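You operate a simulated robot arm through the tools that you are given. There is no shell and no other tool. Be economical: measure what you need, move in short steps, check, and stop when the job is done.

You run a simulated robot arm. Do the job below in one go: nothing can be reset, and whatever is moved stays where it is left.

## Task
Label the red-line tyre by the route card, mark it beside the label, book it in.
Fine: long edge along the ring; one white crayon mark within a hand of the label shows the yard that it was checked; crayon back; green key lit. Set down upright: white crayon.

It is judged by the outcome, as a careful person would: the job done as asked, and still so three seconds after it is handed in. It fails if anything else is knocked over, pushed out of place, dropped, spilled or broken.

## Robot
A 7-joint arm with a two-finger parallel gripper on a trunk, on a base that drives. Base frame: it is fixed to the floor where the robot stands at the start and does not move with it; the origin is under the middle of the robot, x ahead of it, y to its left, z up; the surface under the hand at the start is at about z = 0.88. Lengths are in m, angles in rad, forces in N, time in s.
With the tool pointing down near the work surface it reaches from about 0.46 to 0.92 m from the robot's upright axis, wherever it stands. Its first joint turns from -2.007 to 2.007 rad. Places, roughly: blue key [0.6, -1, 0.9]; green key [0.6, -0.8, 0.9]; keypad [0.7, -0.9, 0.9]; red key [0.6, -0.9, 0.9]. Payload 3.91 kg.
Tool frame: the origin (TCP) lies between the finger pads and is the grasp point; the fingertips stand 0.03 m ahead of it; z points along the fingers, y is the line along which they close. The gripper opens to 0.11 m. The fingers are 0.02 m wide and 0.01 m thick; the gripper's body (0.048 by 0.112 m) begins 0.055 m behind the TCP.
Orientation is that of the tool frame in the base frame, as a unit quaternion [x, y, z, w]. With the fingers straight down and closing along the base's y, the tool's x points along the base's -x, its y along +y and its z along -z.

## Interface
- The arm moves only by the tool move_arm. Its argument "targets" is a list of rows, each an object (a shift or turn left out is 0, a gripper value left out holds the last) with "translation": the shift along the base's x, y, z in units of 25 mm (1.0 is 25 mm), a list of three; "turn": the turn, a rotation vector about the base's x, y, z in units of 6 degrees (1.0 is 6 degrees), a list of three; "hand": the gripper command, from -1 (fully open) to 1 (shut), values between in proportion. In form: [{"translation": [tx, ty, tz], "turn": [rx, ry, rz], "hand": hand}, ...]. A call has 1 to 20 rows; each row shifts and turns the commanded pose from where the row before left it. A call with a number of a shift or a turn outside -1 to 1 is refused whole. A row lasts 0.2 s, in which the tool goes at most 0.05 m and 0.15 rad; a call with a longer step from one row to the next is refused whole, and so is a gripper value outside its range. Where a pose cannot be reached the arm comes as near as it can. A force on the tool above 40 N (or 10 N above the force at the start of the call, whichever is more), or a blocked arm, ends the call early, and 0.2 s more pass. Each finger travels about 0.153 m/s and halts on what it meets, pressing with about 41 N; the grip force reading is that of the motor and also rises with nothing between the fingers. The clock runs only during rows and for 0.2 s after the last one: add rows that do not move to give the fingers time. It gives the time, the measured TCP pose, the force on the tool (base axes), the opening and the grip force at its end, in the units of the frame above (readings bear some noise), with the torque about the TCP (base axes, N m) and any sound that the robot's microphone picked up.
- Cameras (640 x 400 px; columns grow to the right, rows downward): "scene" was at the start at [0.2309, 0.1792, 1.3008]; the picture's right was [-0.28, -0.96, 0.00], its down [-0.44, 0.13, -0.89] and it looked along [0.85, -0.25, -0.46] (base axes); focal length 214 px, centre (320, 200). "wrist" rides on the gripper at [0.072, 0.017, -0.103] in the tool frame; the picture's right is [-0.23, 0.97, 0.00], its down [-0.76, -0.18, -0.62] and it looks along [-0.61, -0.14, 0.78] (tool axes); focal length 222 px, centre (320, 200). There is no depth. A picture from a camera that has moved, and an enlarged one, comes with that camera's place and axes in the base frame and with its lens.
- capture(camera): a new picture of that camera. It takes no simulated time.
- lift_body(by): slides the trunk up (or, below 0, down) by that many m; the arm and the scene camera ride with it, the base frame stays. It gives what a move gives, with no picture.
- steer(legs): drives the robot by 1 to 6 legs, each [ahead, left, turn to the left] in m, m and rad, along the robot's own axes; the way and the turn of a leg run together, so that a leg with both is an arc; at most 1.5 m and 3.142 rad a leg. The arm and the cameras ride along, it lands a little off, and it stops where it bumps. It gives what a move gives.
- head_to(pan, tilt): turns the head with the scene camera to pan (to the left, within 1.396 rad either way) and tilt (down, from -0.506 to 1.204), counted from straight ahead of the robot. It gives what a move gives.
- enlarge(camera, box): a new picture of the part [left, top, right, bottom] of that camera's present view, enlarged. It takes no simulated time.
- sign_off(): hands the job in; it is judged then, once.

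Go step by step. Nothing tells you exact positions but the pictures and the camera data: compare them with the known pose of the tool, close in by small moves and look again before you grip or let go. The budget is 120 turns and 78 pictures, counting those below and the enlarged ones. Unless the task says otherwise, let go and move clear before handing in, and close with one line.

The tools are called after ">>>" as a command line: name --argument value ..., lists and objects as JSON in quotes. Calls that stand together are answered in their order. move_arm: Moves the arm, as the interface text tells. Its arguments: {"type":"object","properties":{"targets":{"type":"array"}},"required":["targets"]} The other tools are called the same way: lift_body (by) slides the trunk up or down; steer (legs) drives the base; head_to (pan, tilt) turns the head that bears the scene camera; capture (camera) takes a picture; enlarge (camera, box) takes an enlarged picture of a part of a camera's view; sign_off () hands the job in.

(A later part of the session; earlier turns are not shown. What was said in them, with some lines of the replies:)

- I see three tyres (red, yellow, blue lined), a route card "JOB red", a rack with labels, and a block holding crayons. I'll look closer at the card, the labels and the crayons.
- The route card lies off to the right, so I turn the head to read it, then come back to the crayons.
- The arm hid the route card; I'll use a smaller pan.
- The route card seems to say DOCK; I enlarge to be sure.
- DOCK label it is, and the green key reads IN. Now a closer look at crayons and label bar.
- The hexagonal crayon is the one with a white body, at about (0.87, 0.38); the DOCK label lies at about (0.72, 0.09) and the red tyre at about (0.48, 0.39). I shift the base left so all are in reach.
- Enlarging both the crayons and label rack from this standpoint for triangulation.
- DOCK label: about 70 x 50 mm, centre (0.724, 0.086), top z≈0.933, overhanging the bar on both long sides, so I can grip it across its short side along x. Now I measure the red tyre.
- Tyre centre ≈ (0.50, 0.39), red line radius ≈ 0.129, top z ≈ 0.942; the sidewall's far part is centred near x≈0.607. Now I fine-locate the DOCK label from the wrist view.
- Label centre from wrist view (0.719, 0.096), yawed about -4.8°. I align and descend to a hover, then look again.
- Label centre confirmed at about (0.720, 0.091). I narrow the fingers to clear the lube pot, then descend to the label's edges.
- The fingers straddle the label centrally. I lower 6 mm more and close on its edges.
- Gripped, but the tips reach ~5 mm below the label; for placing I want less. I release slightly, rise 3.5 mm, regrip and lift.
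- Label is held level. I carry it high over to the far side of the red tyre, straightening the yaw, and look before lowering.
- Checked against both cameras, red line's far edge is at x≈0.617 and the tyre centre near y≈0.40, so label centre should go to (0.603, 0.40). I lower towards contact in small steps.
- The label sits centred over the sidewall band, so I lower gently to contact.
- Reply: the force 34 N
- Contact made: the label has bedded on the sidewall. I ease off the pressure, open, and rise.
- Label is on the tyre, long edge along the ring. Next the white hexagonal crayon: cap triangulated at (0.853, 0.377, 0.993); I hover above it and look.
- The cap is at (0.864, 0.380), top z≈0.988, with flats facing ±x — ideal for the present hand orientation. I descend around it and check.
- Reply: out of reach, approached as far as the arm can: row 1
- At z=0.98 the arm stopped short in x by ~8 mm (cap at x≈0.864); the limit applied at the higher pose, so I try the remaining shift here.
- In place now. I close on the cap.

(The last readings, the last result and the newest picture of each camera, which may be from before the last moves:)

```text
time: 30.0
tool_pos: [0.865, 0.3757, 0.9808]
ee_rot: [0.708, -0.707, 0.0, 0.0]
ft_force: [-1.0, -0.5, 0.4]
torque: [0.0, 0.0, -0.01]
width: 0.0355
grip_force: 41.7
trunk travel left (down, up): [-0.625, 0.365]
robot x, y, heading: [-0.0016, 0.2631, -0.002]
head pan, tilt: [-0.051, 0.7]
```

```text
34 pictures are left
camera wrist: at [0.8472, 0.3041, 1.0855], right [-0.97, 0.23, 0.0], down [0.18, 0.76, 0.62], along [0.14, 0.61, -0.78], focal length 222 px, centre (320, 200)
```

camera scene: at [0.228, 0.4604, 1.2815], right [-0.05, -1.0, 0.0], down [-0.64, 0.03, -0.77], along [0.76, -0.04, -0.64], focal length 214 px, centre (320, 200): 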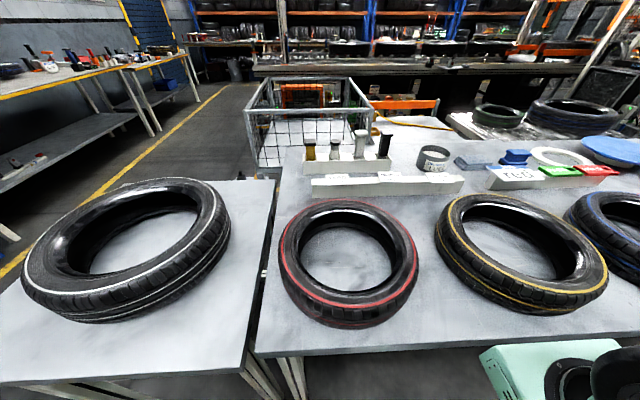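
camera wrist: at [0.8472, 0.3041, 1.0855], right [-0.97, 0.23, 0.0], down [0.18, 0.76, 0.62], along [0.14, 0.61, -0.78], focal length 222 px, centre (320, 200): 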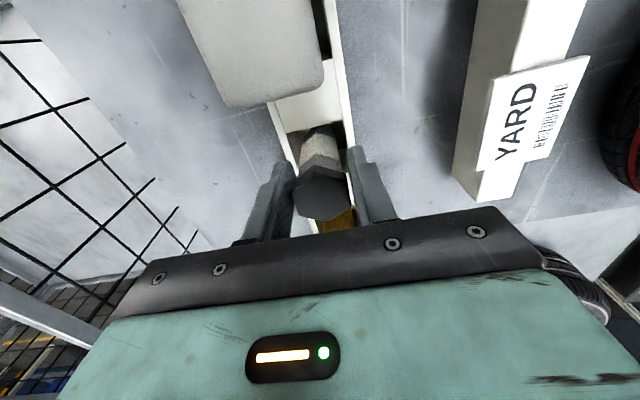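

Gripped centrally at 35 mm, no side force. I raise with the trunk so the lift is purely vertical.

>>> lift_body --by 0.13

>>> capture --camera "scene"

>>> capture --camera "wrist"

```text
time: 31.5
tool_pos: [0.8637, 0.3766, 1.1106]
ee_rot: [-0.707, 0.707, 0.0, 0.0]
ft_force: [0.5, 0.7, -1.1]
torque: [-0.02, -0.01, 0.03]
width: 0.0356
grip_force: 41.2
trunk travel left (down, up): [-0.755, 0.235]
robot x, y, heading: [-0.0015, 0.2576, 0.002]
head pan, tilt: [-0.051, 0.7]
```

```text
33 pictures are left
camera scene: at [0.2281, 0.4604, 1.4114], right [-0.05, -1.0, 0.0], down [-0.64, 0.03, -0.76], along [0.76, -0.04, -0.64], focal length 214 px, centre (320, 200)
```

scene: 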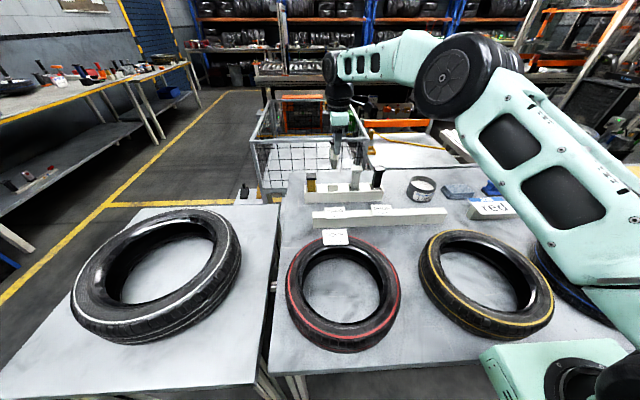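

```text
32 pictures are left
camera wrist: at [0.8472, 0.3041, 1.2154], right [-0.97, 0.23, 0.0], down [0.18, 0.76, 0.62], along [0.14, 0.61, -0.78], focal length 222 px, centre (320, 200)
```

wrist: 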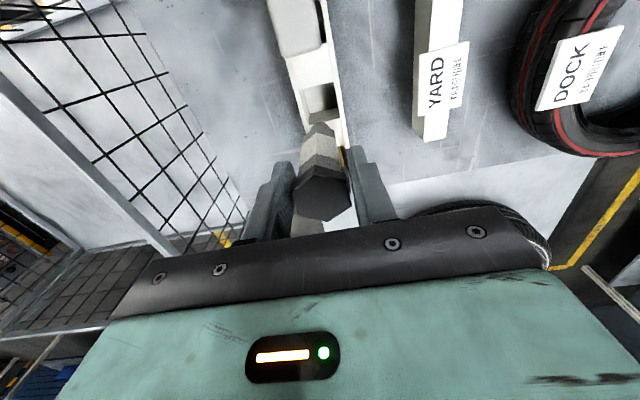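

>>> enlarge --camera "scene" --box '[300, 110, 396, 170]'

>>> enlarge --camera "scene" --box '[275, 215, 419, 305]'

```text
6.67 times, centred on (348, 140) of scene
camera zoom: at [0.2281, 0.4604, 1.4114], right [-0.05, -1.0, 0.0], down [-0.64, 0.03, -0.76], along [0.76, -0.04, -0.64], focal length 1430 px, centre (133, 600)
```

zoom: 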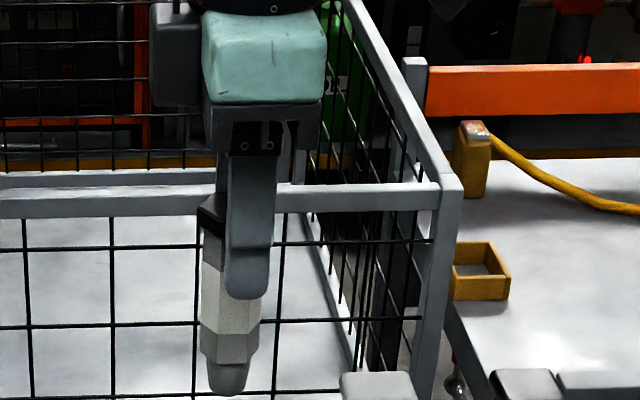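

```text
4.44 times, centred on (347, 260) of scene
camera zoom: at [0.2281, 0.4604, 1.4114], right [-0.05, -1.0, 0.0], down [-0.64, 0.03, -0.76], along [0.76, -0.04, -0.64], focal length 953 px, centre (200, -67)
```

zoom: 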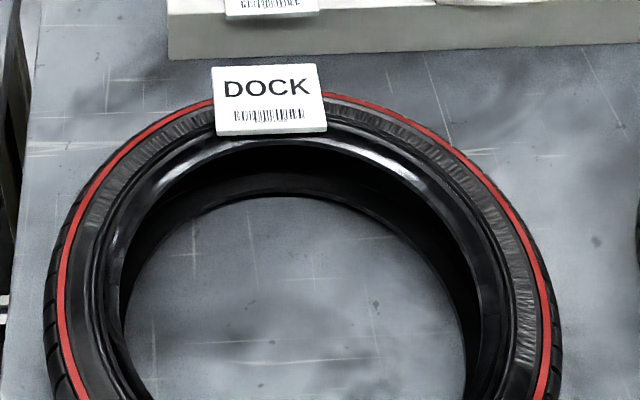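

>>> enlarge --camera "scene" --box '[324, 138, 348, 173]'

>>> enlarge --camera "scene" --box '[300, 155, 396, 215]'

```text
11.43 times, centred on (336, 156) of scene
camera zoom: at [0.2281, 0.4604, 1.4114], right [-0.05, -1.0, 0.0], down [-0.64, 0.03, -0.76], along [0.76, -0.04, -0.64], focal length 2451 px, centre (137, 709)
```

zoom: 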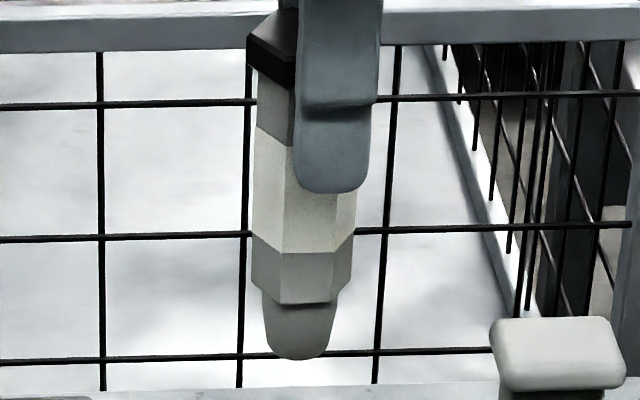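

```text
6.67 times, centred on (348, 185) of scene
camera zoom: at [0.2281, 0.4604, 1.4114], right [-0.05, -1.0, 0.0], down [-0.64, 0.03, -0.76], along [0.76, -0.04, -0.64], focal length 1430 px, centre (133, 300)
```

zoom: 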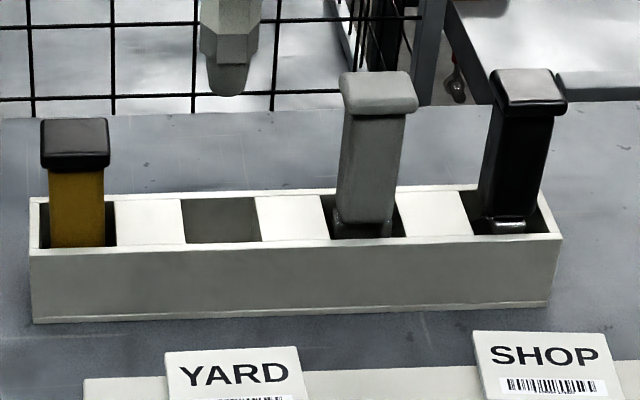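

The held crayon is hexagonal with white body and a crayon nose, tip ≈ 97 mm below the TCP. I carry it to the sidewall right of the label, at about (0.565, 0.320), and hover.

>>> move_arm --targets '[{"translation": [-1, 0, 0]}, {"translation": [-1, 0, 0]}, {"translation": [-1, 0, 0]}, {"translation": [-1, 0, 0]}, {"translation": [-1, 0, 0]}, {"translation": [-1, 0, 0]}, {"translation": [-1, 0, 0]}, {"translation": [-1, -0.5, 0]}, {"translation": [-1, -0.5, 0]}, {"translation": [-1, -0.5, 0]}, {"translation": [-1, -0.5, 0]}, {"translation": [-0.9, -0.27, -0.5]}, {"translation": [0, 0, -0.9]}, {}]'

>>> capture --camera "wrist"

>>> enlarge --camera "scene" --box '[275, 190, 435, 290]'

```text
time: 34.5
tool_pos: [0.5657, 0.3199, 1.0744]
ee_rot: [-0.707, 0.707, 0.0, 0.001]
ft_force: [0.7, 0.1, -0.3]
torque: [0.02, 0.0, -0.01]
width: 0.0357
grip_force: 41.3
trunk travel left (down, up): [-0.755, 0.235]
robot x, y, heading: [-0.0029, 0.2579, -0.002]
head pan, tilt: [-0.051, 0.7]
```

```text
27 pictures are left
camera wrist: at [0.5496, 0.2481, 1.1786], right [-0.97, 0.23, 0.0], down [0.18, 0.76, 0.62], along [0.14, 0.61, -0.78], focal length 222 px, centre (320, 200)
```

wrist: 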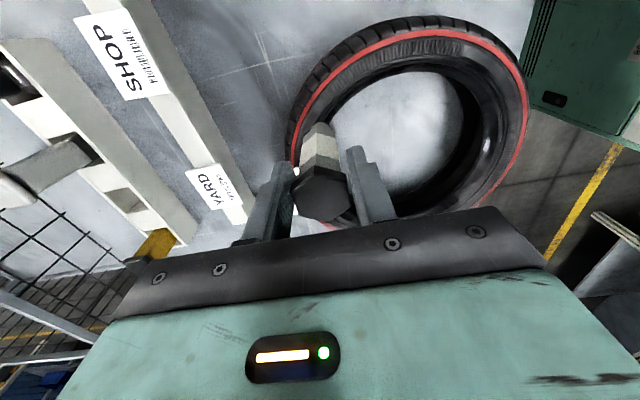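

```text
4.00 times, centred on (355, 240) of scene
camera zoom: at [0.228, 0.4603, 1.4115], right [-0.05, -1.0, 0.0], down [-0.64, 0.03, -0.76], along [0.76, -0.04, -0.64], focal length 858 px, centre (180, 40)
```

zoom: 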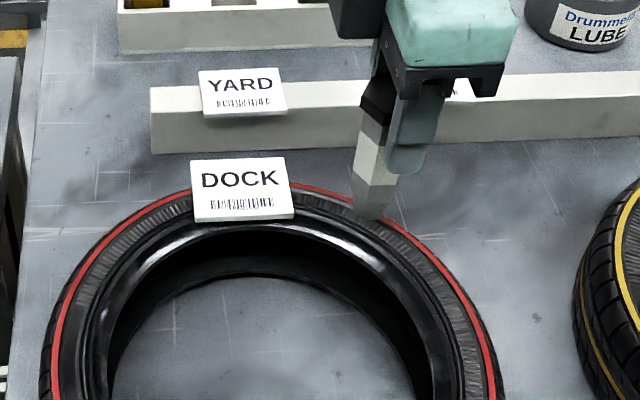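

The tip is just above the textured sidewall band, 4–5 cm from the label. I shift slightly outward and lower to contact.

>>> move_arm --targets '[{"translation": [0.15, -0.15, -0.4]}, {"translation": [0, 0, -0.3]}, {"translation": [0, 0, -0.2]}, {}]'

>>> enlarge --camera "scene" --box '[335, 210, 415, 260]'

```text
time: 35.5
tool_pos: [0.5703, 0.3127, 1.0517]
ee_rot: [-0.707, 0.707, 0.0, 0.0]
ft_force: [0.3, 0.3, -0.5]
torque: [-0.01, 0.01, 0.02]
width: 0.0354
grip_force: 41.3
trunk travel left (down, up): [-0.755, 0.235]
robot x, y, heading: [-0.001, 0.257, 0.002]
head pan, tilt: [-0.051, 0.7]
```

```text
8.00 times, centred on (375, 235) of scene
camera zoom: at [0.228, 0.4603, 1.4115], right [-0.05, -1.0, 0.0], down [-0.64, 0.03, -0.76], along [0.76, -0.04, -0.64], focal length 1716 px, centre (-120, -80)
```

zoom: 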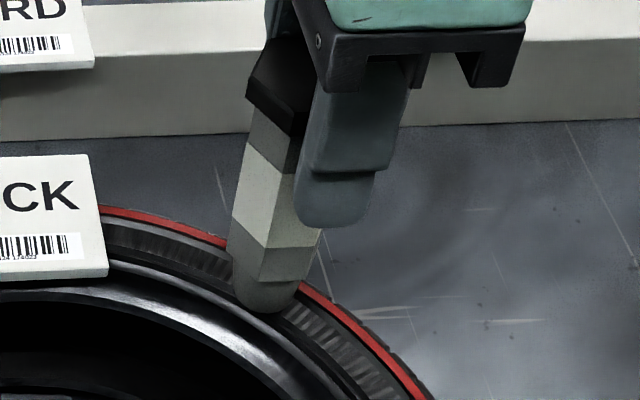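

>>> move_arm --targets '[{"translation": [0, 0, -0.1]}, {"translation": [0, 0, -0.06]}, {}]'

```text
time: 36.4
tool_pos: [0.5699, 0.3148, 1.0512]
ee_rot: [0.707, -0.707, 0.002, -0.002]
ft_force: [-6.0, -2.8, 25.0]
torque: [-0.18, 0.59, 0.05]
width: 0.0355
grip_force: 41.7
trunk travel left (down, up): [-0.755, 0.235]
robot x, y, heading: [0.0007, 0.2584, 0.005]
head pan, tilt: [-0.051, 0.7]
stopped in row 3: the force on the tool passed its limit at 41 N (the readings are from after the stop); the commanded pose is now the measured one
```

Contact. I draw one short stroke along the ring away from the label, then lift.

>>> move_arm --targets '[{"translation": [-0.15, -0.15, -0.01]}, {"translation": [-0.2, -0.2, 0]}, {"translation": [-0.2, -0.2, 0]}, {"translation": [-0.15, -0.18, 0]}]'

>>> enlarge --camera "scene" --box '[335, 210, 415, 260]'

```text
time: 37.4
tool_pos: [0.5559, 0.2964, 1.0491]
ee_rot: [-0.707, 0.707, -0.002, 0.001]
ft_force: [4.6, 6.4, 11.3]
torque: [0.7, -0.61, -0.01]
width: 0.0358
grip_force: 41.1
trunk travel left (down, up): [-0.755, 0.235]
robot x, y, heading: [0.0028, 0.2608, 0.001]
head pan, tilt: [-0.051, 0.7]
```

```text
8.00 times, centred on (375, 235) of scene
camera zoom: at [0.228, 0.4606, 1.4113], right [-0.05, -1.0, 0.0], down [-0.64, 0.03, -0.76], along [0.76, -0.04, -0.64], focal length 1716 px, centre (-120, -80)
```

zoom: 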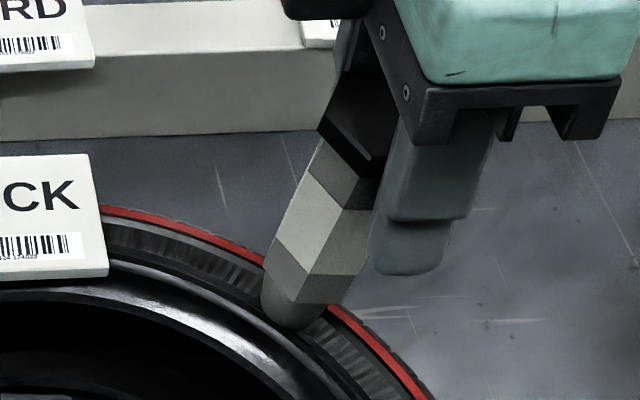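

The crayon pivoted some in the grip. I lift to see whether there's a mark and how it hangs.

>>> move_arm --targets '[{"translation": [0, 0, 0.6]}, {"translation": [0, 0, 1]}, {"translation": [0, -0.5, 1]}, {}]'

>>> enlarge --camera "scene" --box '[320, 170, 440, 245]'

>>> capture --camera "wrist"

```text
time: 38.4
tool_pos: [0.5534, 0.2854, 1.1148]
ee_rot: [0.707, -0.707, 0.001, -0.001]
ft_force: [0.2, 0.0, -0.1]
torque: [-0.01, 0.04, 0.02]
width: 0.0359
grip_force: 41.2
trunk travel left (down, up): [-0.755, 0.235]
robot x, y, heading: [0.0006, 0.2598, -0.003]
head pan, tilt: [-0.051, 0.7]
```

```text
5.33 times, centred on (380, 208) of scene
camera zoom: at [0.228, 0.4603, 1.4115], right [-0.05, -1.0, 0.0], down [-0.64, 0.03, -0.76], along [0.76, -0.04, -0.64], focal length 1144 px, centre (0, 160)
```

zoom: 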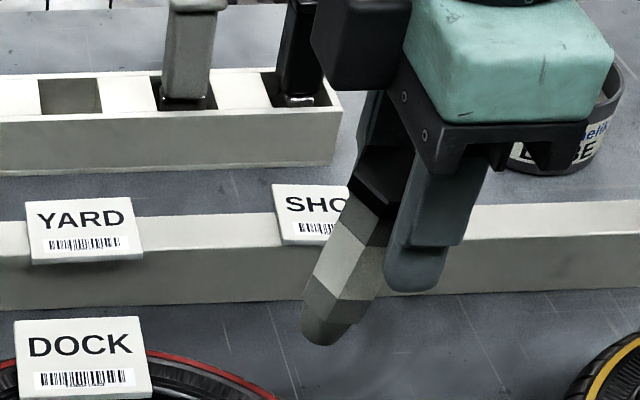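

```text
22 pictures are left
camera wrist: at [0.5355, 0.214, 1.2195], right [-0.97, 0.23, 0.0], down [0.18, 0.76, 0.62], along [0.14, 0.61, -0.78], focal length 222 px, centre (320, 200)
```

wrist: 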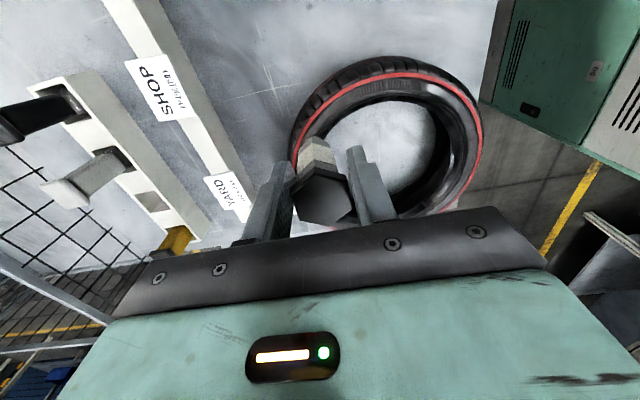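

>>> enlarge --camera "scene" --box '[310, 220, 406, 280]'

```text
6.67 times, centred on (358, 250) of scene
camera zoom: at [0.228, 0.4603, 1.4115], right [-0.05, -1.0, 0.0], down [-0.64, 0.03, -0.76], along [0.76, -0.04, -0.64], focal length 1430 px, centre (67, -133)
```

zoom: 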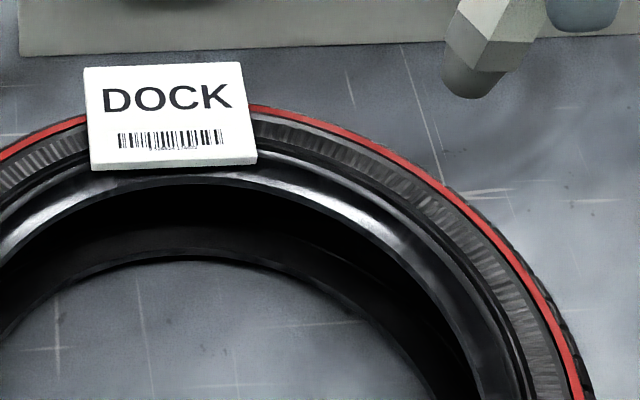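

>>> enlarge --camera "scene" --box '[346, 230, 386, 255]'

```text
16.00 times, centred on (366, 242) of scene
camera zoom: at [0.228, 0.4603, 1.4115], right [-0.05, -1.0, 0.0], down [-0.64, 0.03, -0.76], along [0.76, -0.04, -0.64], focal length 3432 px, centre (-416, -480)
```

zoom: 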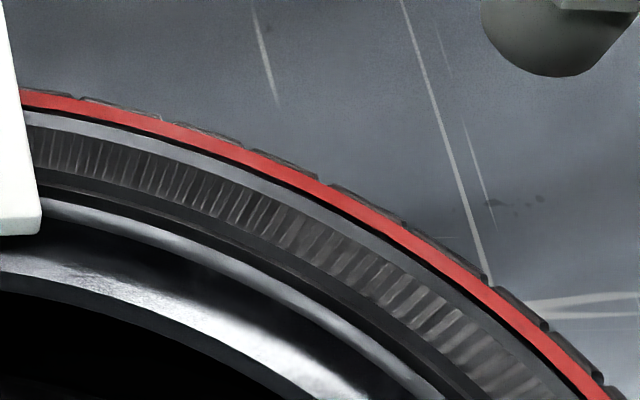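

No mark yet: the crayon pivoted rather than slid. I'll straighten it by tilting the hand ~10° about x, then yaw 45° so the fingers' closing line lies along the ring; dragging along that line can't pivot it.

>>> move_arm --targets '[{"turn": [-0.85, 0, 0]}, {"turn": [-0.85, 0, 0]}, {"turn": [0, 0, 1]}, {"turn": [0, 0, 1]}, {"turn": [0, 0, 1]}, {"turn": [0, 0, 1]}, {"turn": [0, 0, 1]}, {"turn": [0, 0, 1]}, {"turn": [0, 0, 1]}, {"turn": [0, 0, 0.5]}, {}]'

>>> enlarge --camera "scene" --box '[320, 150, 480, 250]'

>>> capture --camera "wrist"

```text
time: 40.8
tool_pos: [0.5524, 0.2843, 1.1142]
ee_rot: [0.921, -0.38, 0.082, 0.032]
ft_force: [-0.1, 0.3, -0.1]
torque: [-0.01, -0.01, -0.01]
width: 0.0357
grip_force: 40.7
trunk travel left (down, up): [-0.755, 0.235]
robot x, y, heading: [0.0003, 0.2596, 0.001]
head pan, tilt: [-0.051, 0.7]
```

```text
4.00 times, centred on (400, 200) of scene
camera zoom: at [0.228, 0.4603, 1.4115], right [-0.05, -1.0, 0.0], down [-0.64, 0.03, -0.76], along [0.76, -0.04, -0.64], focal length 858 px, centre (0, 200)
```

zoom: 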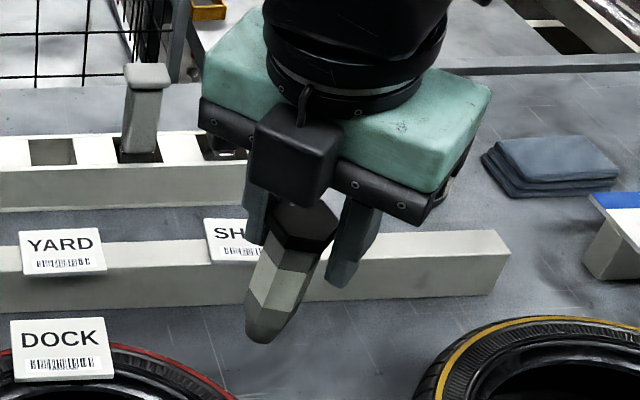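

```text
18 pictures are left
camera wrist: at [0.5785, 0.2346, 1.2297], right [-0.85, -0.53, -0.04], down [-0.48, 0.73, 0.48], along [-0.22, 0.43, -0.88], focal length 222 px, centre (320, 200)
```

wrist: 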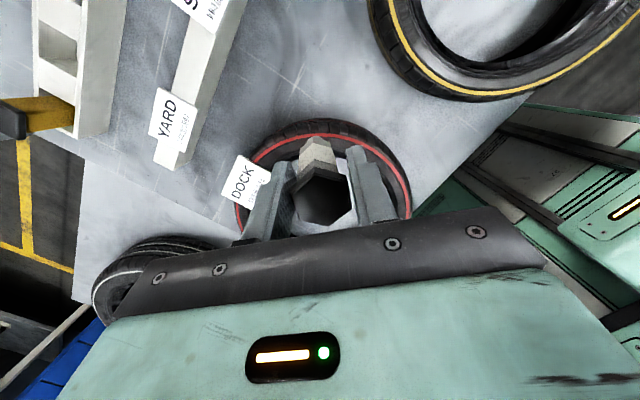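

The crayon now hangs vertical. I move over the stroke start near the label and lower to light contact.

>>> move_arm --targets '[{"translation": [0.4, 0.9, -0.5]}, {"translation": [0.42, 0.85, -0.8]}, {"translation": [0, 0, -0.8]}, {"translation": [0, 0, -0.3]}, {}]'

>>> enlarge --camera "scene" --box '[315, 200, 411, 260]'

```text
time: 42.0
tool_pos: [0.5764, 0.3284, 1.0548]
ee_rot: [0.92, -0.381, 0.083, 0.032]
ft_force: [-0.8, -0.5, -0.6]
torque: [0.02, -0.01, -0.02]
width: 0.0358
grip_force: 41.2
trunk travel left (down, up): [-0.755, 0.235]
robot x, y, heading: [0.0008, 0.2602, 0.0]
head pan, tilt: [-0.051, 0.7]
```

```text
6.67 times, centred on (363, 230) of scene
camera zoom: at [0.228, 0.4603, 1.4115], right [-0.05, -1.0, 0.0], down [-0.64, 0.03, -0.76], along [0.76, -0.04, -0.64], focal length 1430 px, centre (33, 0)
```

zoom: 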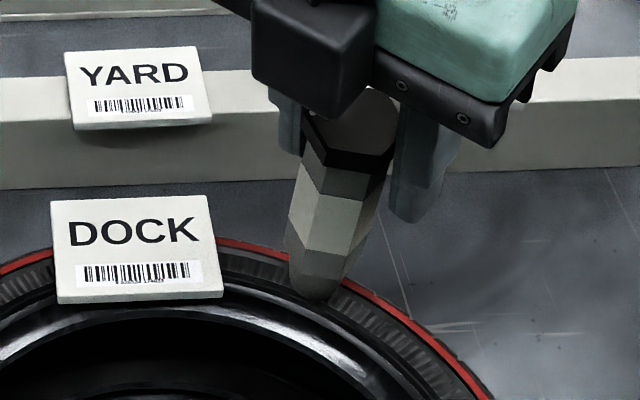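

>>> move_arm --targets '[{"translation": [0, 0, -0.1]}, {"translation": [0, 0, -0.08]}]'

```text
time: 42.6
tool_pos: [0.5748, 0.3271, 1.0501]
ee_rot: [0.92, -0.381, 0.082, 0.032]
ft_force: [0.3, 0.3, 1.6]
torque: [0.0, 0.01, -0.01]
width: 0.036
grip_force: 41.4
trunk travel left (down, up): [-0.755, 0.235]
robot x, y, heading: [-0.0, 0.2559, 0.004]
head pan, tilt: [-0.051, 0.7]
```

Just about touching; I press ~1.5 mm more and drag 35 mm along the ring.

>>> move_arm --targets '[{"translation": [0, 0, -0.06]}, {"translation": [-0.14, -0.14, 0]}, {"translation": [-0.14, -0.14, 0]}, {"translation": [-0.14, -0.14, 0]}, {"translation": [-0.14, -0.14, 0]}, {"translation": [-0.14, -0.14, 0]}, {"translation": [-0.14, -0.14, 0]}, {"translation": [-0.14, -0.14, 0]}]'

>>> enlarge --camera "scene" --box '[315, 205, 411, 265]'

```text
time: 44.4
tool_pos: [0.5501, 0.3051, 1.0494]
ee_rot: [0.92, -0.381, 0.083, 0.03]
ft_force: [11.6, 10.2, 23.0]
torque: [1.08, -1.12, -0.01]
width: 0.0361
grip_force: 40.2
trunk travel left (down, up): [-0.755, 0.235]
robot x, y, heading: [0.0012, 0.2603, -0.002]
head pan, tilt: [-0.051, 0.7]
```

```text
6.67 times, centred on (363, 235) of scene
camera zoom: at [0.2278, 0.4608, 1.4115], right [-0.05, -1.0, 0.0], down [-0.64, 0.03, -0.77], along [0.76, -0.04, -0.64], focal length 1430 px, centre (33, -33)
```

zoom: 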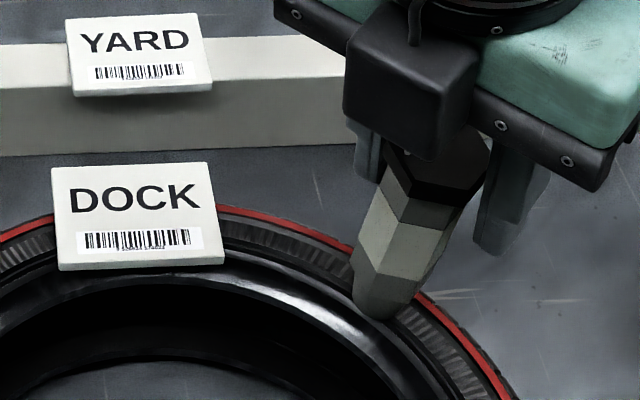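

The tip slid about 35 mm with steady contact. I lift and look for the mark.

>>> move_arm --targets '[{"translation": [0, 0, 0.5]}, {"translation": [0, 0, 1]}, {"translation": [0, -0.8, 0.5]}, {"translation": [0, -0.8, 0.3]}, {}]'

>>> enlarge --camera "scene" --box '[315, 180, 427, 250]'

```text
time: 45.6
tool_pos: [0.5486, 0.2641, 1.1059]
ee_rot: [0.92, -0.382, 0.082, 0.032]
ft_force: [0.5, -0.8, -1.0]
torque: [-0.03, 0.0, 0.0]
width: 0.0358
grip_force: 41.1
trunk travel left (down, up): [-0.755, 0.235]
robot x, y, heading: [-0.0007, 0.2586, -0.001]
head pan, tilt: [-0.051, 0.7]
```

```text
5.71 times, centred on (371, 215) of scene
camera zoom: at [0.228, 0.4603, 1.4115], right [-0.05, -1.0, 0.0], down [-0.64, 0.03, -0.76], along [0.76, -0.04, -0.64], focal length 1226 px, centre (29, 114)
```

zoom: 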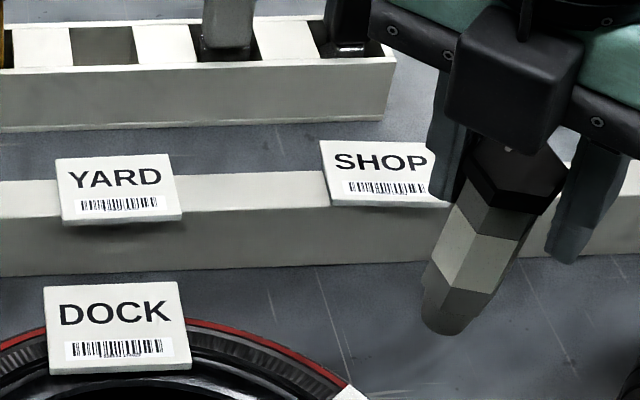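

>>> enlarge --camera "scene" --box '[310, 220, 406, 280]'

```text
6.67 times, centred on (358, 250) of scene
camera zoom: at [0.228, 0.4603, 1.4115], right [-0.05, -1.0, 0.0], down [-0.64, 0.03, -0.76], along [0.76, -0.04, -0.64], focal length 1430 px, centre (67, -133)
```

zoom: 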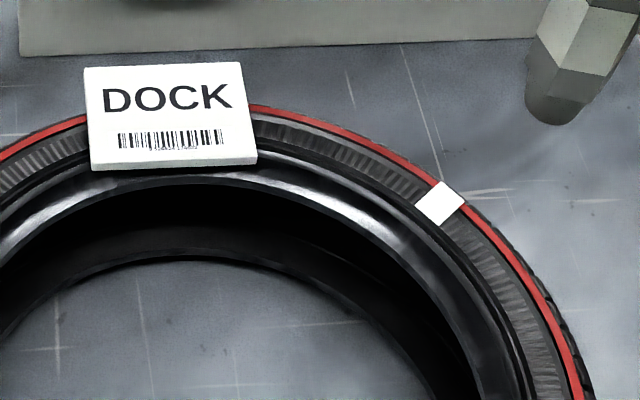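

One clear white mark sits on the sidewall ~8 cm from the label. Now I return the crayon: undo the yaw, go to y=0.377 and hover before the slot at a safe height.

>>> move_arm --targets '[{"translation": [0, 0.5, 0.5], "turn": [0, 0, -1]}, {"translation": [0.3, 1, 0.5], "turn": [0, 0, -1]}, {"translation": [0.3, 1, 0], "turn": [0, 0, -1]}, {"translation": [0.5, 1, 0], "turn": [0, 0, -1]}, {"translation": [0.5, 1, 0], "turn": [0, 0, -1]}, {"translation": [1, 0.02, 0], "turn": [0, 0, -1]}, {"translation": [1, 0, 0], "turn": [0, 0, -1]}, {"translation": [1, 0, 0], "turn": [0, 0, -0.5]}, {"translation": [1, 0, 0]}, {"translation": [1, 0, 0]}, {"translation": [1, 0, 0]}, {"translation": [1, 0, 0]}, {"translation": [1, 0, 0]}, {"translation": [1, 0, 0]}, {"translation": [1, 0, 0]}, {"translation": [0.95, 0, 0]}, {}]'

>>> enlarge --camera "scene" --box '[284, 100, 396, 210]'

>>> capture --camera "wrist"

```text
time: 49.2
tool_pos: [0.862, 0.377, 1.1306]
ee_rot: [0.704, -0.704, 0.064, 0.062]
ft_force: [-0.1, -0.2, 0.1]
torque: [0.01, 0.02, 0.0]
width: 0.0356
grip_force: 40.8
trunk travel left (down, up): [-0.755, 0.235]
robot x, y, heading: [0.0023, 0.2611, -0.004]
head pan, tilt: [-0.051, 0.7]
```

```text
3.64 times, centred on (340, 155) of scene
camera zoom: at [0.228, 0.4603, 1.4115], right [-0.05, -1.0, 0.0], down [-0.64, 0.03, -0.76], along [0.76, -0.04, -0.64], focal length 780 px, centre (247, 364)
```

zoom: 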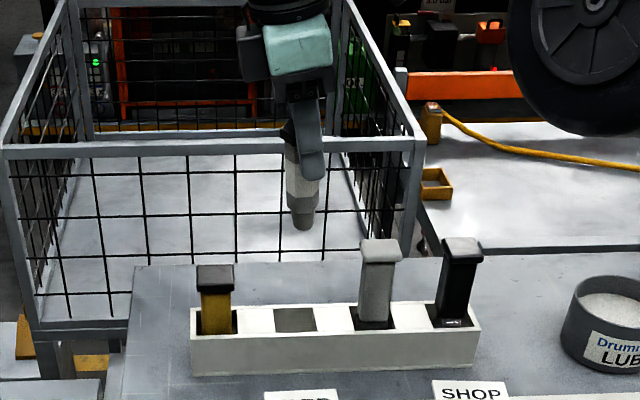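

```text
12 pictures are left
camera wrist: at [0.8457, 0.3244, 1.2451], right [-0.97, 0.22, -0.04], down [0.17, 0.86, 0.48], along [0.14, 0.46, -0.88], focal length 222 px, centre (320, 200)
```

wrist: 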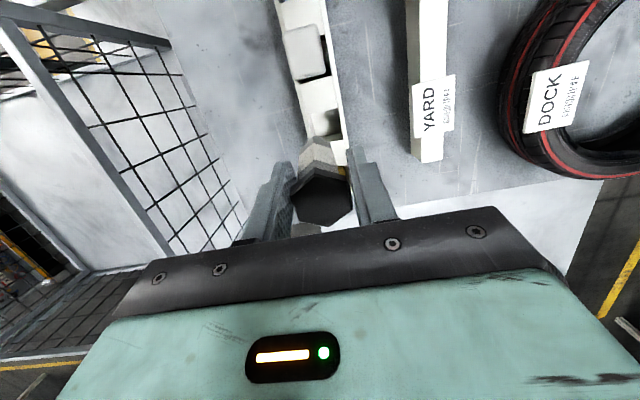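

The tip is aligned with the slot centre (≈0.866, 0.377). I nudge 3 mm in x and lower with the trunk to just at the slot mouth.

>>> move_arm --targets '[{"translation": [0.1, 0, 0]}, {}]'

>>> lift_body --by -0.095

>>> enlarge --camera "scene" --box '[290, 115, 402, 185]'

>>> enlarge --camera "wrist" --box '[230, 60, 422, 230]'

```text
time: 49.8
tool_pos: [0.8654, 0.3759, 1.1296]
ee_rot: [0.704, -0.704, 0.064, 0.061]
ft_force: [0.7, -0.2, -0.5]
torque: [-0.03, 0.0, 0.02]
width: 0.0359
grip_force: 40.9
trunk travel left (down, up): [-0.755, 0.235]
robot x, y, heading: [-0.0019, 0.2605, 0.0]
head pan, tilt: [-0.051, 0.7]
```

```text
time: 51.1
tool_pos: [0.8652, 0.3774, 1.0349]
ee_rot: [0.705, -0.704, 0.065, 0.06]
ft_force: [-0.8, 0.1, -1.2]
torque: [-0.02, 0.0, 0.0]
width: 0.0355
grip_force: 41.0
trunk travel left (down, up): [-0.66, 0.33]
robot x, y, heading: [-0.0011, 0.2619, -0.003]
head pan, tilt: [-0.051, 0.7]
```

```text
5.71 times, centred on (346, 150) of scene
camera zoom: at [0.2281, 0.4603, 1.3165], right [-0.05, -1.0, 0.0], down [-0.64, 0.03, -0.76], along [0.76, -0.04, -0.64], focal length 1226 px, centre (171, 486)
```

zoom: 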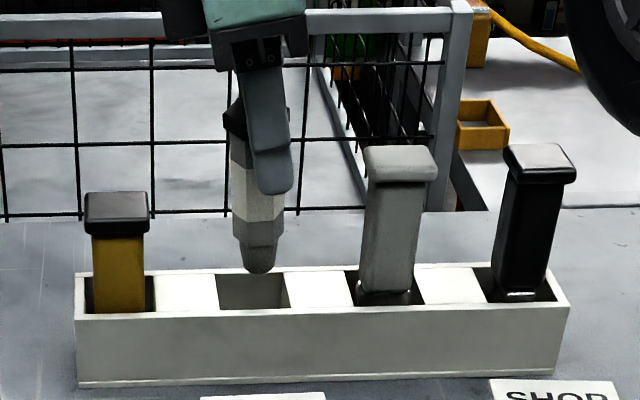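

```text
2.35 times, centred on (326, 145) of wrist
camera zoom: at [0.8484, 0.3243, 1.1507], right [-0.97, 0.22, -0.04], down [0.17, 0.86, 0.48], along [0.14, 0.46, -0.88], focal length 523 px, centre (306, 329)
```

zoom: 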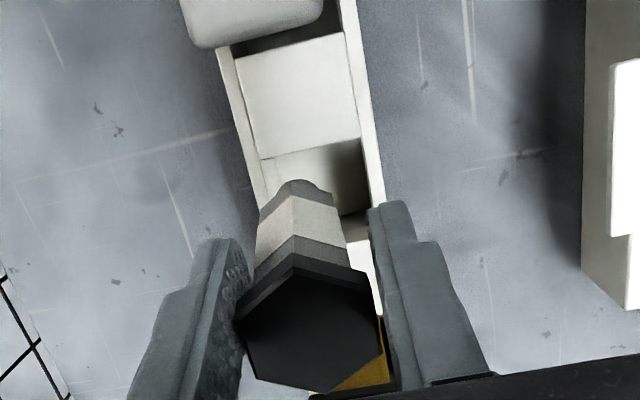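

Comparing both views, the tip is about 5 mm to the right and a few mm far of the slot centre. I correct and lower a bit into the slot, watching force.

>>> move_arm --targets '[{"translation": [-0.18, 0.2, 0]}, {}]'

>>> lift_body --by -0.02

>>> enlarge --camera "scene" --box '[310, 120, 390, 170]'

```text
time: 51.7
tool_pos: [0.8612, 0.3805, 1.0348]
ee_rot: [-0.704, 0.705, -0.064, -0.061]
ft_force: [-0.3, 0.4, -0.7]
torque: [-0.02, 0.02, 0.03]
width: 0.0353
grip_force: 41.2
trunk travel left (down, up): [-0.66, 0.33]
robot x, y, heading: [0.0012, 0.2629, 0.006]
head pan, tilt: [-0.051, 0.7]
```

```text
time: 52.4
tool_pos: [0.8609, 0.3825, 1.0153]
ee_rot: [0.705, -0.704, 0.063, 0.061]
ft_force: [0.1, -0.7, -0.4]
torque: [0.02, -0.02, -0.01]
width: 0.0355
grip_force: 41.1
trunk travel left (down, up): [-0.64, 0.35]
robot x, y, heading: [0.0039, 0.2578, 0.001]
head pan, tilt: [-0.051, 0.7]
```

```text
8.00 times, centred on (350, 145) of scene
camera zoom: at [0.2281, 0.4603, 1.2964], right [-0.05, -1.0, 0.0], down [-0.64, 0.03, -0.76], along [0.76, -0.04, -0.64], focal length 1716 px, centre (80, 640)
```

zoom: 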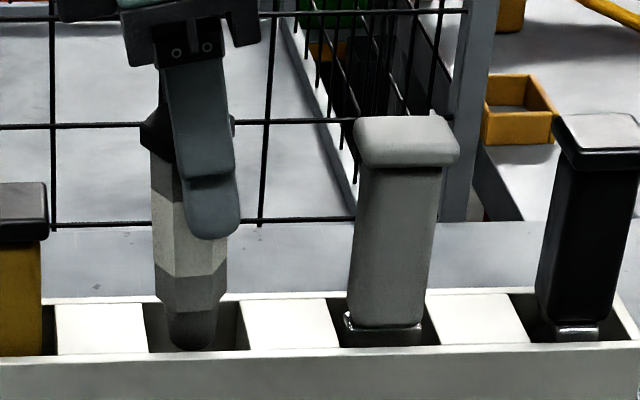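

The nose is inside the slot and centred. I lower the rest.

>>> lift_body --by -0.022

>>> lift_body --by -0.009

```text
time: 53.0
tool_pos: [0.8609, 0.3821, 0.9923]
ee_rot: [0.705, -0.704, 0.063, 0.061]
ft_force: [-0.4, -0.9, -1.7]
torque: [-0.01, -0.01, -0.01]
width: 0.0357
grip_force: 40.9
trunk travel left (down, up): [-0.618, 0.372]
robot x, y, heading: [0.0017, 0.2583, -0.002]
head pan, tilt: [-0.051, 0.7]
```

```text
time: 53.6
tool_pos: [0.8604, 0.3814, 0.9844]
ee_rot: [0.705, -0.704, 0.063, 0.061]
ft_force: [-0.1, -0.1, -1.0]
torque: [0.02, 0.0, 0.03]
width: 0.0358
grip_force: 40.8
trunk travel left (down, up): [-0.609, 0.381]
robot x, y, heading: [-0.0055, 0.2597, -0.001]
head pan, tilt: [-0.051, 0.7]
```

No contact yet; I lower with small arm steps until it stands on the slot bottom.

>>> move_arm --targets '[{"translation": [0, 0, -0.08]}, {"translation": [0, 0, -0.08]}, {}]'

```text
time: 54.4
tool_pos: [0.8629, 0.381, 0.9805]
ee_rot: [0.705, -0.704, 0.064, 0.061]
ft_force: [-0.1, 0.3, 0.1]
torque: [0.01, 0.02, -0.02]
width: 0.0354
grip_force: 41.3
trunk travel left (down, up): [-0.609, 0.381]
robot x, y, heading: [0.0025, 0.2614, 0.001]
head pan, tilt: [-0.051, 0.7]
```

>>> move_arm --targets '[{"translation": [0, 0, -0.08]}, {"translation": [0, 0, -0.08]}, {}]'

```text
time: 55.2
tool_pos: [0.8602, 0.382, 0.9793]
ee_rot: [0.705, -0.704, 0.066, 0.058]
ft_force: [-0.4, -1.2, 27.5]
torque: [-0.06, -0.06, 0.02]
width: 0.0356
grip_force: 41.1
trunk travel left (down, up): [-0.609, 0.381]
robot x, y, heading: [-0.0017, 0.2621, -0.004]
head pan, tilt: [-0.051, 0.7]
```

It stands on the bottom (27 N up). I ease off, open, check, then rise.

>>> move_arm --targets '[{"translation": [0, 0, 0.1]}, {"hand": 0.2}, {"hand": -0.2}, {"hand": -0.4}, {"hand": -0.4}]'

>>> lift_body --by 0.12

>>> enlarge --camera "scene" --box '[280, 135, 440, 255]'

```text
time: 56.4
tool_pos: [0.8606, 0.3818, 0.9771]
ee_rot: [0.704, -0.704, 0.064, 0.061]
ft_force: [0.3, 0.2, 0.0]
torque: [0.03, 0.01, -0.02]
width: 0.0772
grip_force: 0.2
trunk travel left (down, up): [-0.609, 0.381]
robot x, y, heading: [-0.0026, 0.2609, -0.003]
head pan, tilt: [-0.051, 0.7]
```

```text
time: 57.9
tool_pos: [0.8617, 0.3818, 1.0981]
ee_rot: [-0.704, 0.704, -0.063, -0.061]
ft_force: [-0.1, 0.2, -0.3]
torque: [-0.02, 0.0, -0.01]
width: 0.0771
grip_force: 0.1
trunk travel left (down, up): [-0.729, 0.261]
robot x, y, heading: [0.0018, 0.2601, -0.001]
head pan, tilt: [-0.051, 0.7]
```

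```text
3.33 times, centred on (360, 195) of scene
camera zoom: at [0.228, 0.4603, 1.3855], right [-0.05, -1.0, 0.0], down [-0.64, 0.03, -0.76], along [0.76, -0.04, -0.64], focal length 715 px, centre (187, 217)
```

zoom: 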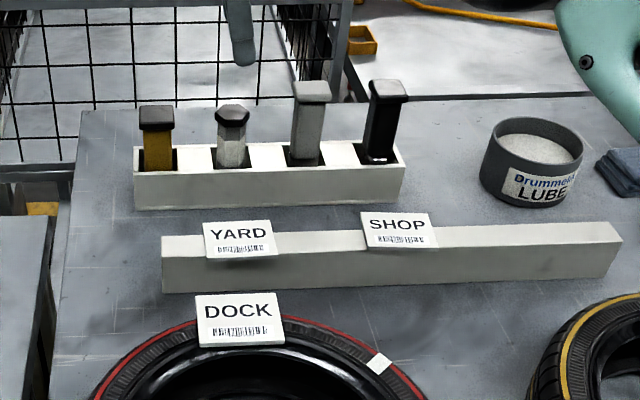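

Crayon stands upright in its slot; label and mark look right. Now I retract, level the hand, and drive right toward the keypad.

>>> move_arm --targets '[{"translation": [-1, 0, 0.3]}, {"translation": [-1, 0, 0.3]}, {"translation": [-1, 0, 0.5]}, {"translation": [-1, 0, 0.5], "turn": [0.85, 0, 0]}, {"translation": [-1, 0, 0.5], "turn": [0.85, 0, 0]}, {"translation": [-1, -0.3, 0.5]}, {"translation": [-1, -0.5, 0.5]}, {"translation": [-1, -0.5, 0.5]}, {"translation": [-1, -0.5, 0.5]}, {"translation": [-1, -0.5, 0.5]}, {"translation": [-1, -0.5, 0.5], "hand": 1}, {"translation": [-1, -0.5, 0], "hand": 1}, {"hand": 1}, {}]'

>>> steer --legs '[[0, -0.75, 0]]'

>>> head_to --pan -0.35 --tilt 0.65

>>> capture --camera "scene"

```text
time: 60.9
tool_pos: [0.5624, 0.2962, 1.2247]
ee_rot: [0.707, -0.707, 0.001, -0.002]
ft_force: [-1.2, -0.3, 0.0]
torque: [0.0, 0.01, 0.0]
width: 0.0
grip_force: 37.5
trunk travel left (down, up): [-0.729, 0.261]
robot x, y, heading: [0.0033, 0.2623, -0.005]
head pan, tilt: [-0.051, 0.7]
```

```text
time: 65.0
tool_pos: [0.5661, -0.4468, 1.224]
ee_rot: [0.711, -0.704, 0.002, -0.002]
ft_force: [0.3, 0.8, 0.8]
torque: [0.04, 0.04, -0.02]
width: 0.0
grip_force: 37.6
trunk travel left (down, up): [-0.729, 0.261]
robot x, y, heading: [0.0008, -0.4881, 0.005]
head pan, tilt: [-0.051, 0.7]
```

```text
time: 65.8
tool_pos: [0.5656, -0.4475, 1.2256]
ee_rot: [0.71, -0.704, 0.001, -0.002]
ft_force: [0.4, -0.1, -0.6]
torque: [0.0, -0.04, 0.02]
width: 0.0001
grip_force: 37.9
trunk travel left (down, up): [-0.729, 0.261]
robot x, y, heading: [0.0062, -0.4906, 0.006]
head pan, tilt: [-0.351, 0.649]
```

```text
7 pictures are left
camera scene: at [0.2266, -0.3118, 1.3898], right [-0.34, -0.94, 0.0], down [-0.57, 0.2, -0.8], along [0.75, -0.27, -0.6], focal length 214 px, centre (320, 200)
```

scene: 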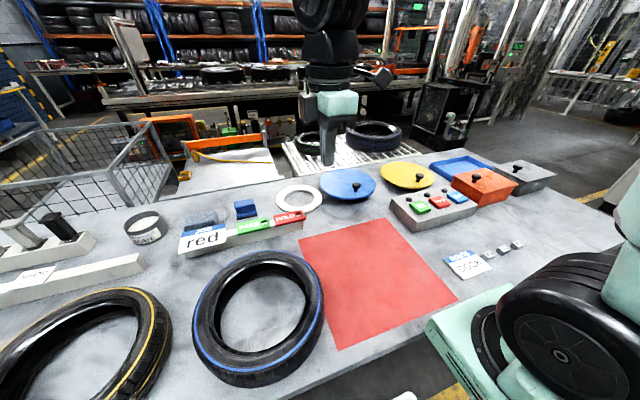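

Keypad is in view; the green IN key is near (0.64, -0.82). I enlarge for precision.

>>> enlarge --camera "scene" --box '[380, 175, 484, 240]'

>>> move_arm --targets '[{"translation": [0.3, -1, 0]}, {"translation": [0.3, -1, 0]}, {"translation": [0.3, -1, 0]}, {"translation": [0.3, -1, 0]}, {"translation": [0.3, -1, 0]}, {"translation": [0.3, -1, 0]}, {"translation": [0.3, -1, 0]}, {"translation": [0.3, -1, -0.5]}, {"translation": [0.3, -1, -0.7]}, {"translation": [0.3, -1, -0.8]}, {"translation": [0, -1, -0.8]}, {"translation": [0, -1, -0.8]}, {"translation": [0, -1, -0.8]}, {"translation": [0, -1, -0.8]}, {"translation": [0, -0.8, -0.8]}, {}]'

>>> capture --camera "wrist"

```text
6.15 times, centred on (432, 208) of scene
camera zoom: at [0.2266, -0.3118, 1.3898], right [-0.34, -0.94, 0.0], down [-0.57, 0.2, -0.8], along [0.75, -0.27, -0.6], focal length 1320 px, centre (-369, 154)
```

zoom: 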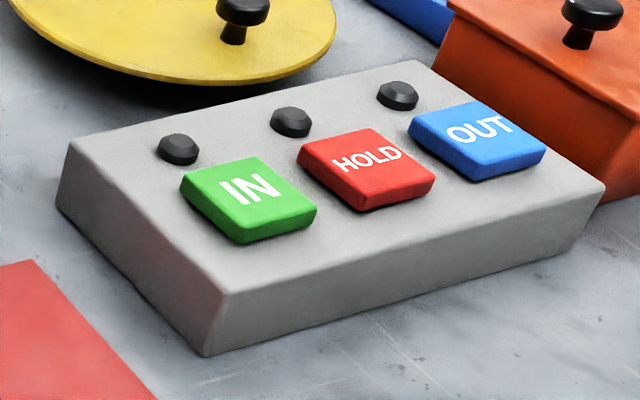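

```text
time: 69.2
tool_pos: [0.642, -0.8154, 1.0752]
ee_rot: [0.711, -0.704, 0.001, -0.002]
ft_force: [0.5, 0.2, -0.2]
torque: [0.0, 0.02, 0.03]
width: 0.0
grip_force: 37.7
trunk travel left (down, up): [-0.729, 0.261]
robot x, y, heading: [0.0017, -0.4888, 0.007]
head pan, tilt: [-0.351, 0.649]
```

```text
5 pictures are left
camera wrist: at [0.6255, -0.8882, 1.1787], right [-0.98, 0.22, 0.0], down [0.17, 0.76, 0.62], along [0.14, 0.61, -0.78], focal length 222 px, centre (320, 200)
```

wrist: 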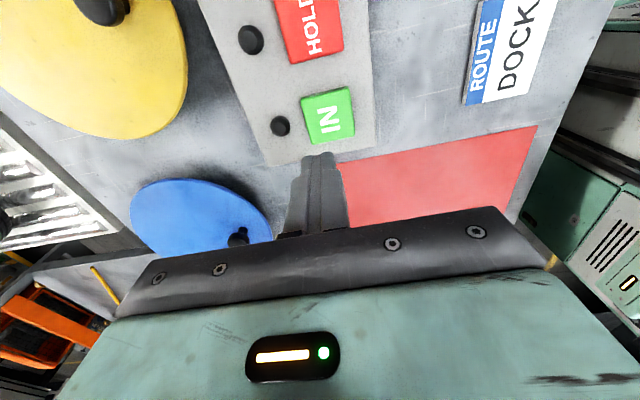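

Triangulation gives the IN key at about (0.633, -0.812), top z≈0.945. I go over it, lower close, and check.

>>> move_arm --targets '[{"translation": [-0.36, 0.12, -0.5]}, {"translation": [0, 0, -1]}, {"translation": [0, 0, -1]}, {"translation": [0, 0, -0.5]}, {}]'

>>> capture --camera "wrist"

```text
time: 70.4
tool_pos: [0.6339, -0.8119, 1.0002]
ee_rot: [0.71, -0.704, 0.001, -0.001]
ft_force: [0.2, 0.8, -0.9]
torque: [0.01, 0.01, -0.02]
width: 0.0
grip_force: 36.8
trunk travel left (down, up): [-0.729, 0.261]
robot x, y, heading: [0.0045, -0.4877, 0.01]
head pan, tilt: [-0.351, 0.649]
```

```text
4 pictures are left
camera wrist: at [0.6164, -0.8846, 1.1042], right [-0.98, 0.22, 0.0], down [0.17, 0.76, 0.62], along [0.14, 0.61, -0.78], focal length 222 px, centre (320, 200)
```

wrist: 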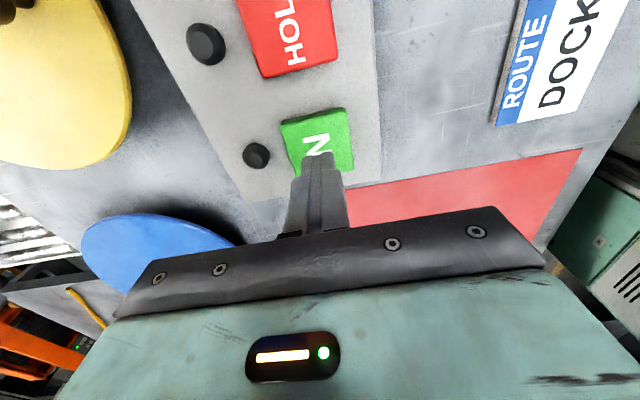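

The fingertips are over the IN key. I press down in small steps.

>>> move_arm --targets '[{"translation": [0, 0, -0.3]}, {"translation": [0, 0, -0.3]}, {"translation": [0, 0, -0.2]}, {"translation": [0, 0, -0.1]}, {}]'

```text
time: 71.6
tool_pos: [0.632, -0.8135, 0.9763]
ee_rot: [0.71, -0.704, 0.002, -0.002]
ft_force: [0.5, 0.3, 0.4]
torque: [0.05, -0.01, -0.01]
width: 0.0
grip_force: 37.7
trunk travel left (down, up): [-0.729, 0.261]
robot x, y, heading: [0.0028, -0.4845, 0.007]
head pan, tilt: [-0.351, 0.649]
```

>>> move_arm --targets '[{"translation": [0, 0, -0.15]}, {"translation": [0, 0, -0.15]}, {"translation": [0, 0, -0.15]}, {}]'

```text
time: 72.6
tool_pos: [0.6329, -0.8134, 0.9661]
ee_rot: [0.71, -0.704, 0.002, -0.002]
ft_force: [-4.8, 5.6, 28.5]
torque: [0.22, 0.17, -0.06]
width: 0.0
grip_force: 37.6
trunk travel left (down, up): [-0.729, 0.261]
robot x, y, heading: [0.0033, -0.489, 0.012]
head pan, tilt: [-0.351, 0.649]
heard: click
```

A click was heard. I lift off and check the lamp.

>>> move_arm --targets '[{"translation": [0, 0, 0.5]}, {"translation": [0, 0, 1]}, {"translation": [0, 0, 1]}, {"translation": [0, 0, 1]}, {"translation": [-0.6, 1, 1]}, {"translation": [-0.6, 1, 1]}, {"translation": [0, 1, 1]}, {"translation": [0, 1, 0]}, {}]'

>>> enlarge --camera "scene" --box '[380, 175, 484, 240]'

```text
time: 74.6
tool_pos: [0.6028, -0.7126, 1.1298]
ee_rot: [0.71, -0.704, 0.0, -0.002]
ft_force: [0.0, -0.2, -0.1]
torque: [0.01, -0.01, -0.02]
width: 0.0
grip_force: 37.8
trunk travel left (down, up): [-0.729, 0.261]
robot x, y, heading: [0.0053, -0.4859, 0.009]
head pan, tilt: [-0.351, 0.649]
```

```text
6.15 times, centred on (432, 208) of scene
camera zoom: at [0.2266, -0.3119, 1.3898], right [-0.34, -0.94, 0.0], down [-0.57, 0.2, -0.8], along [0.75, -0.27, -0.6], focal length 1320 px, centre (-369, 154)
```

zoom: 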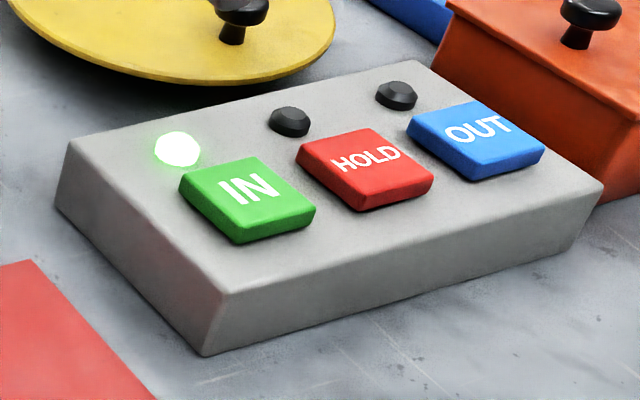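

The lamp beside the green key is lit. One last look at the tyre and crayons.

>>> head_to --pan 0.75 --tilt 0.55

>>> capture --camera "scene"

```text
time: 75.9
tool_pos: [0.602, -0.714, 1.1289]
ee_rot: [0.71, -0.704, 0.0, -0.002]
ft_force: [-0.6, 0.2, -0.2]
torque: [0.0, 0.02, -0.01]
width: 0.0002
grip_force: 37.6
trunk travel left (down, up): [-0.729, 0.261]
robot x, y, heading: [0.005, -0.4891, 0.011]
head pan, tilt: [0.75, 0.55]
```

```text
2 pictures are left
camera scene: at [0.21, -0.221, 1.3986], right [0.69, -0.73, 0.0], down [-0.38, -0.36, -0.85], along [0.62, 0.59, -0.52], focal length 214 px, centre (320, 200)
```

scene: 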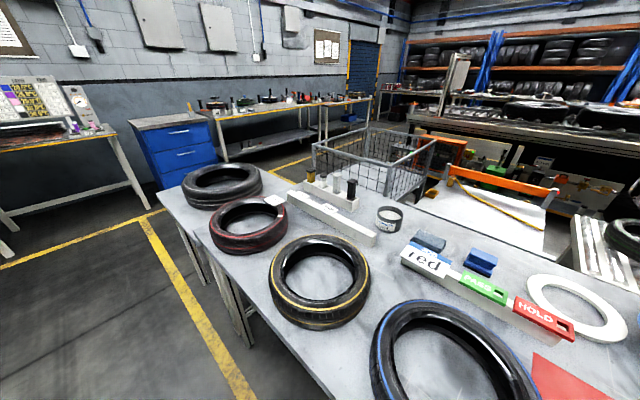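

The label is still on the red tyre, the crayon stands in its rack and the green lamp is lit, so I hand the job in.

>>> sign_off

```text
The job is handed in.
```

The red-line tyre is labelled DOCK as the route card says, with the label's long edge along the ring. One white crayon mark sits about 8 cm from the label, the crayon is back upright in its slot, and the lamp at the green IN key is lit.
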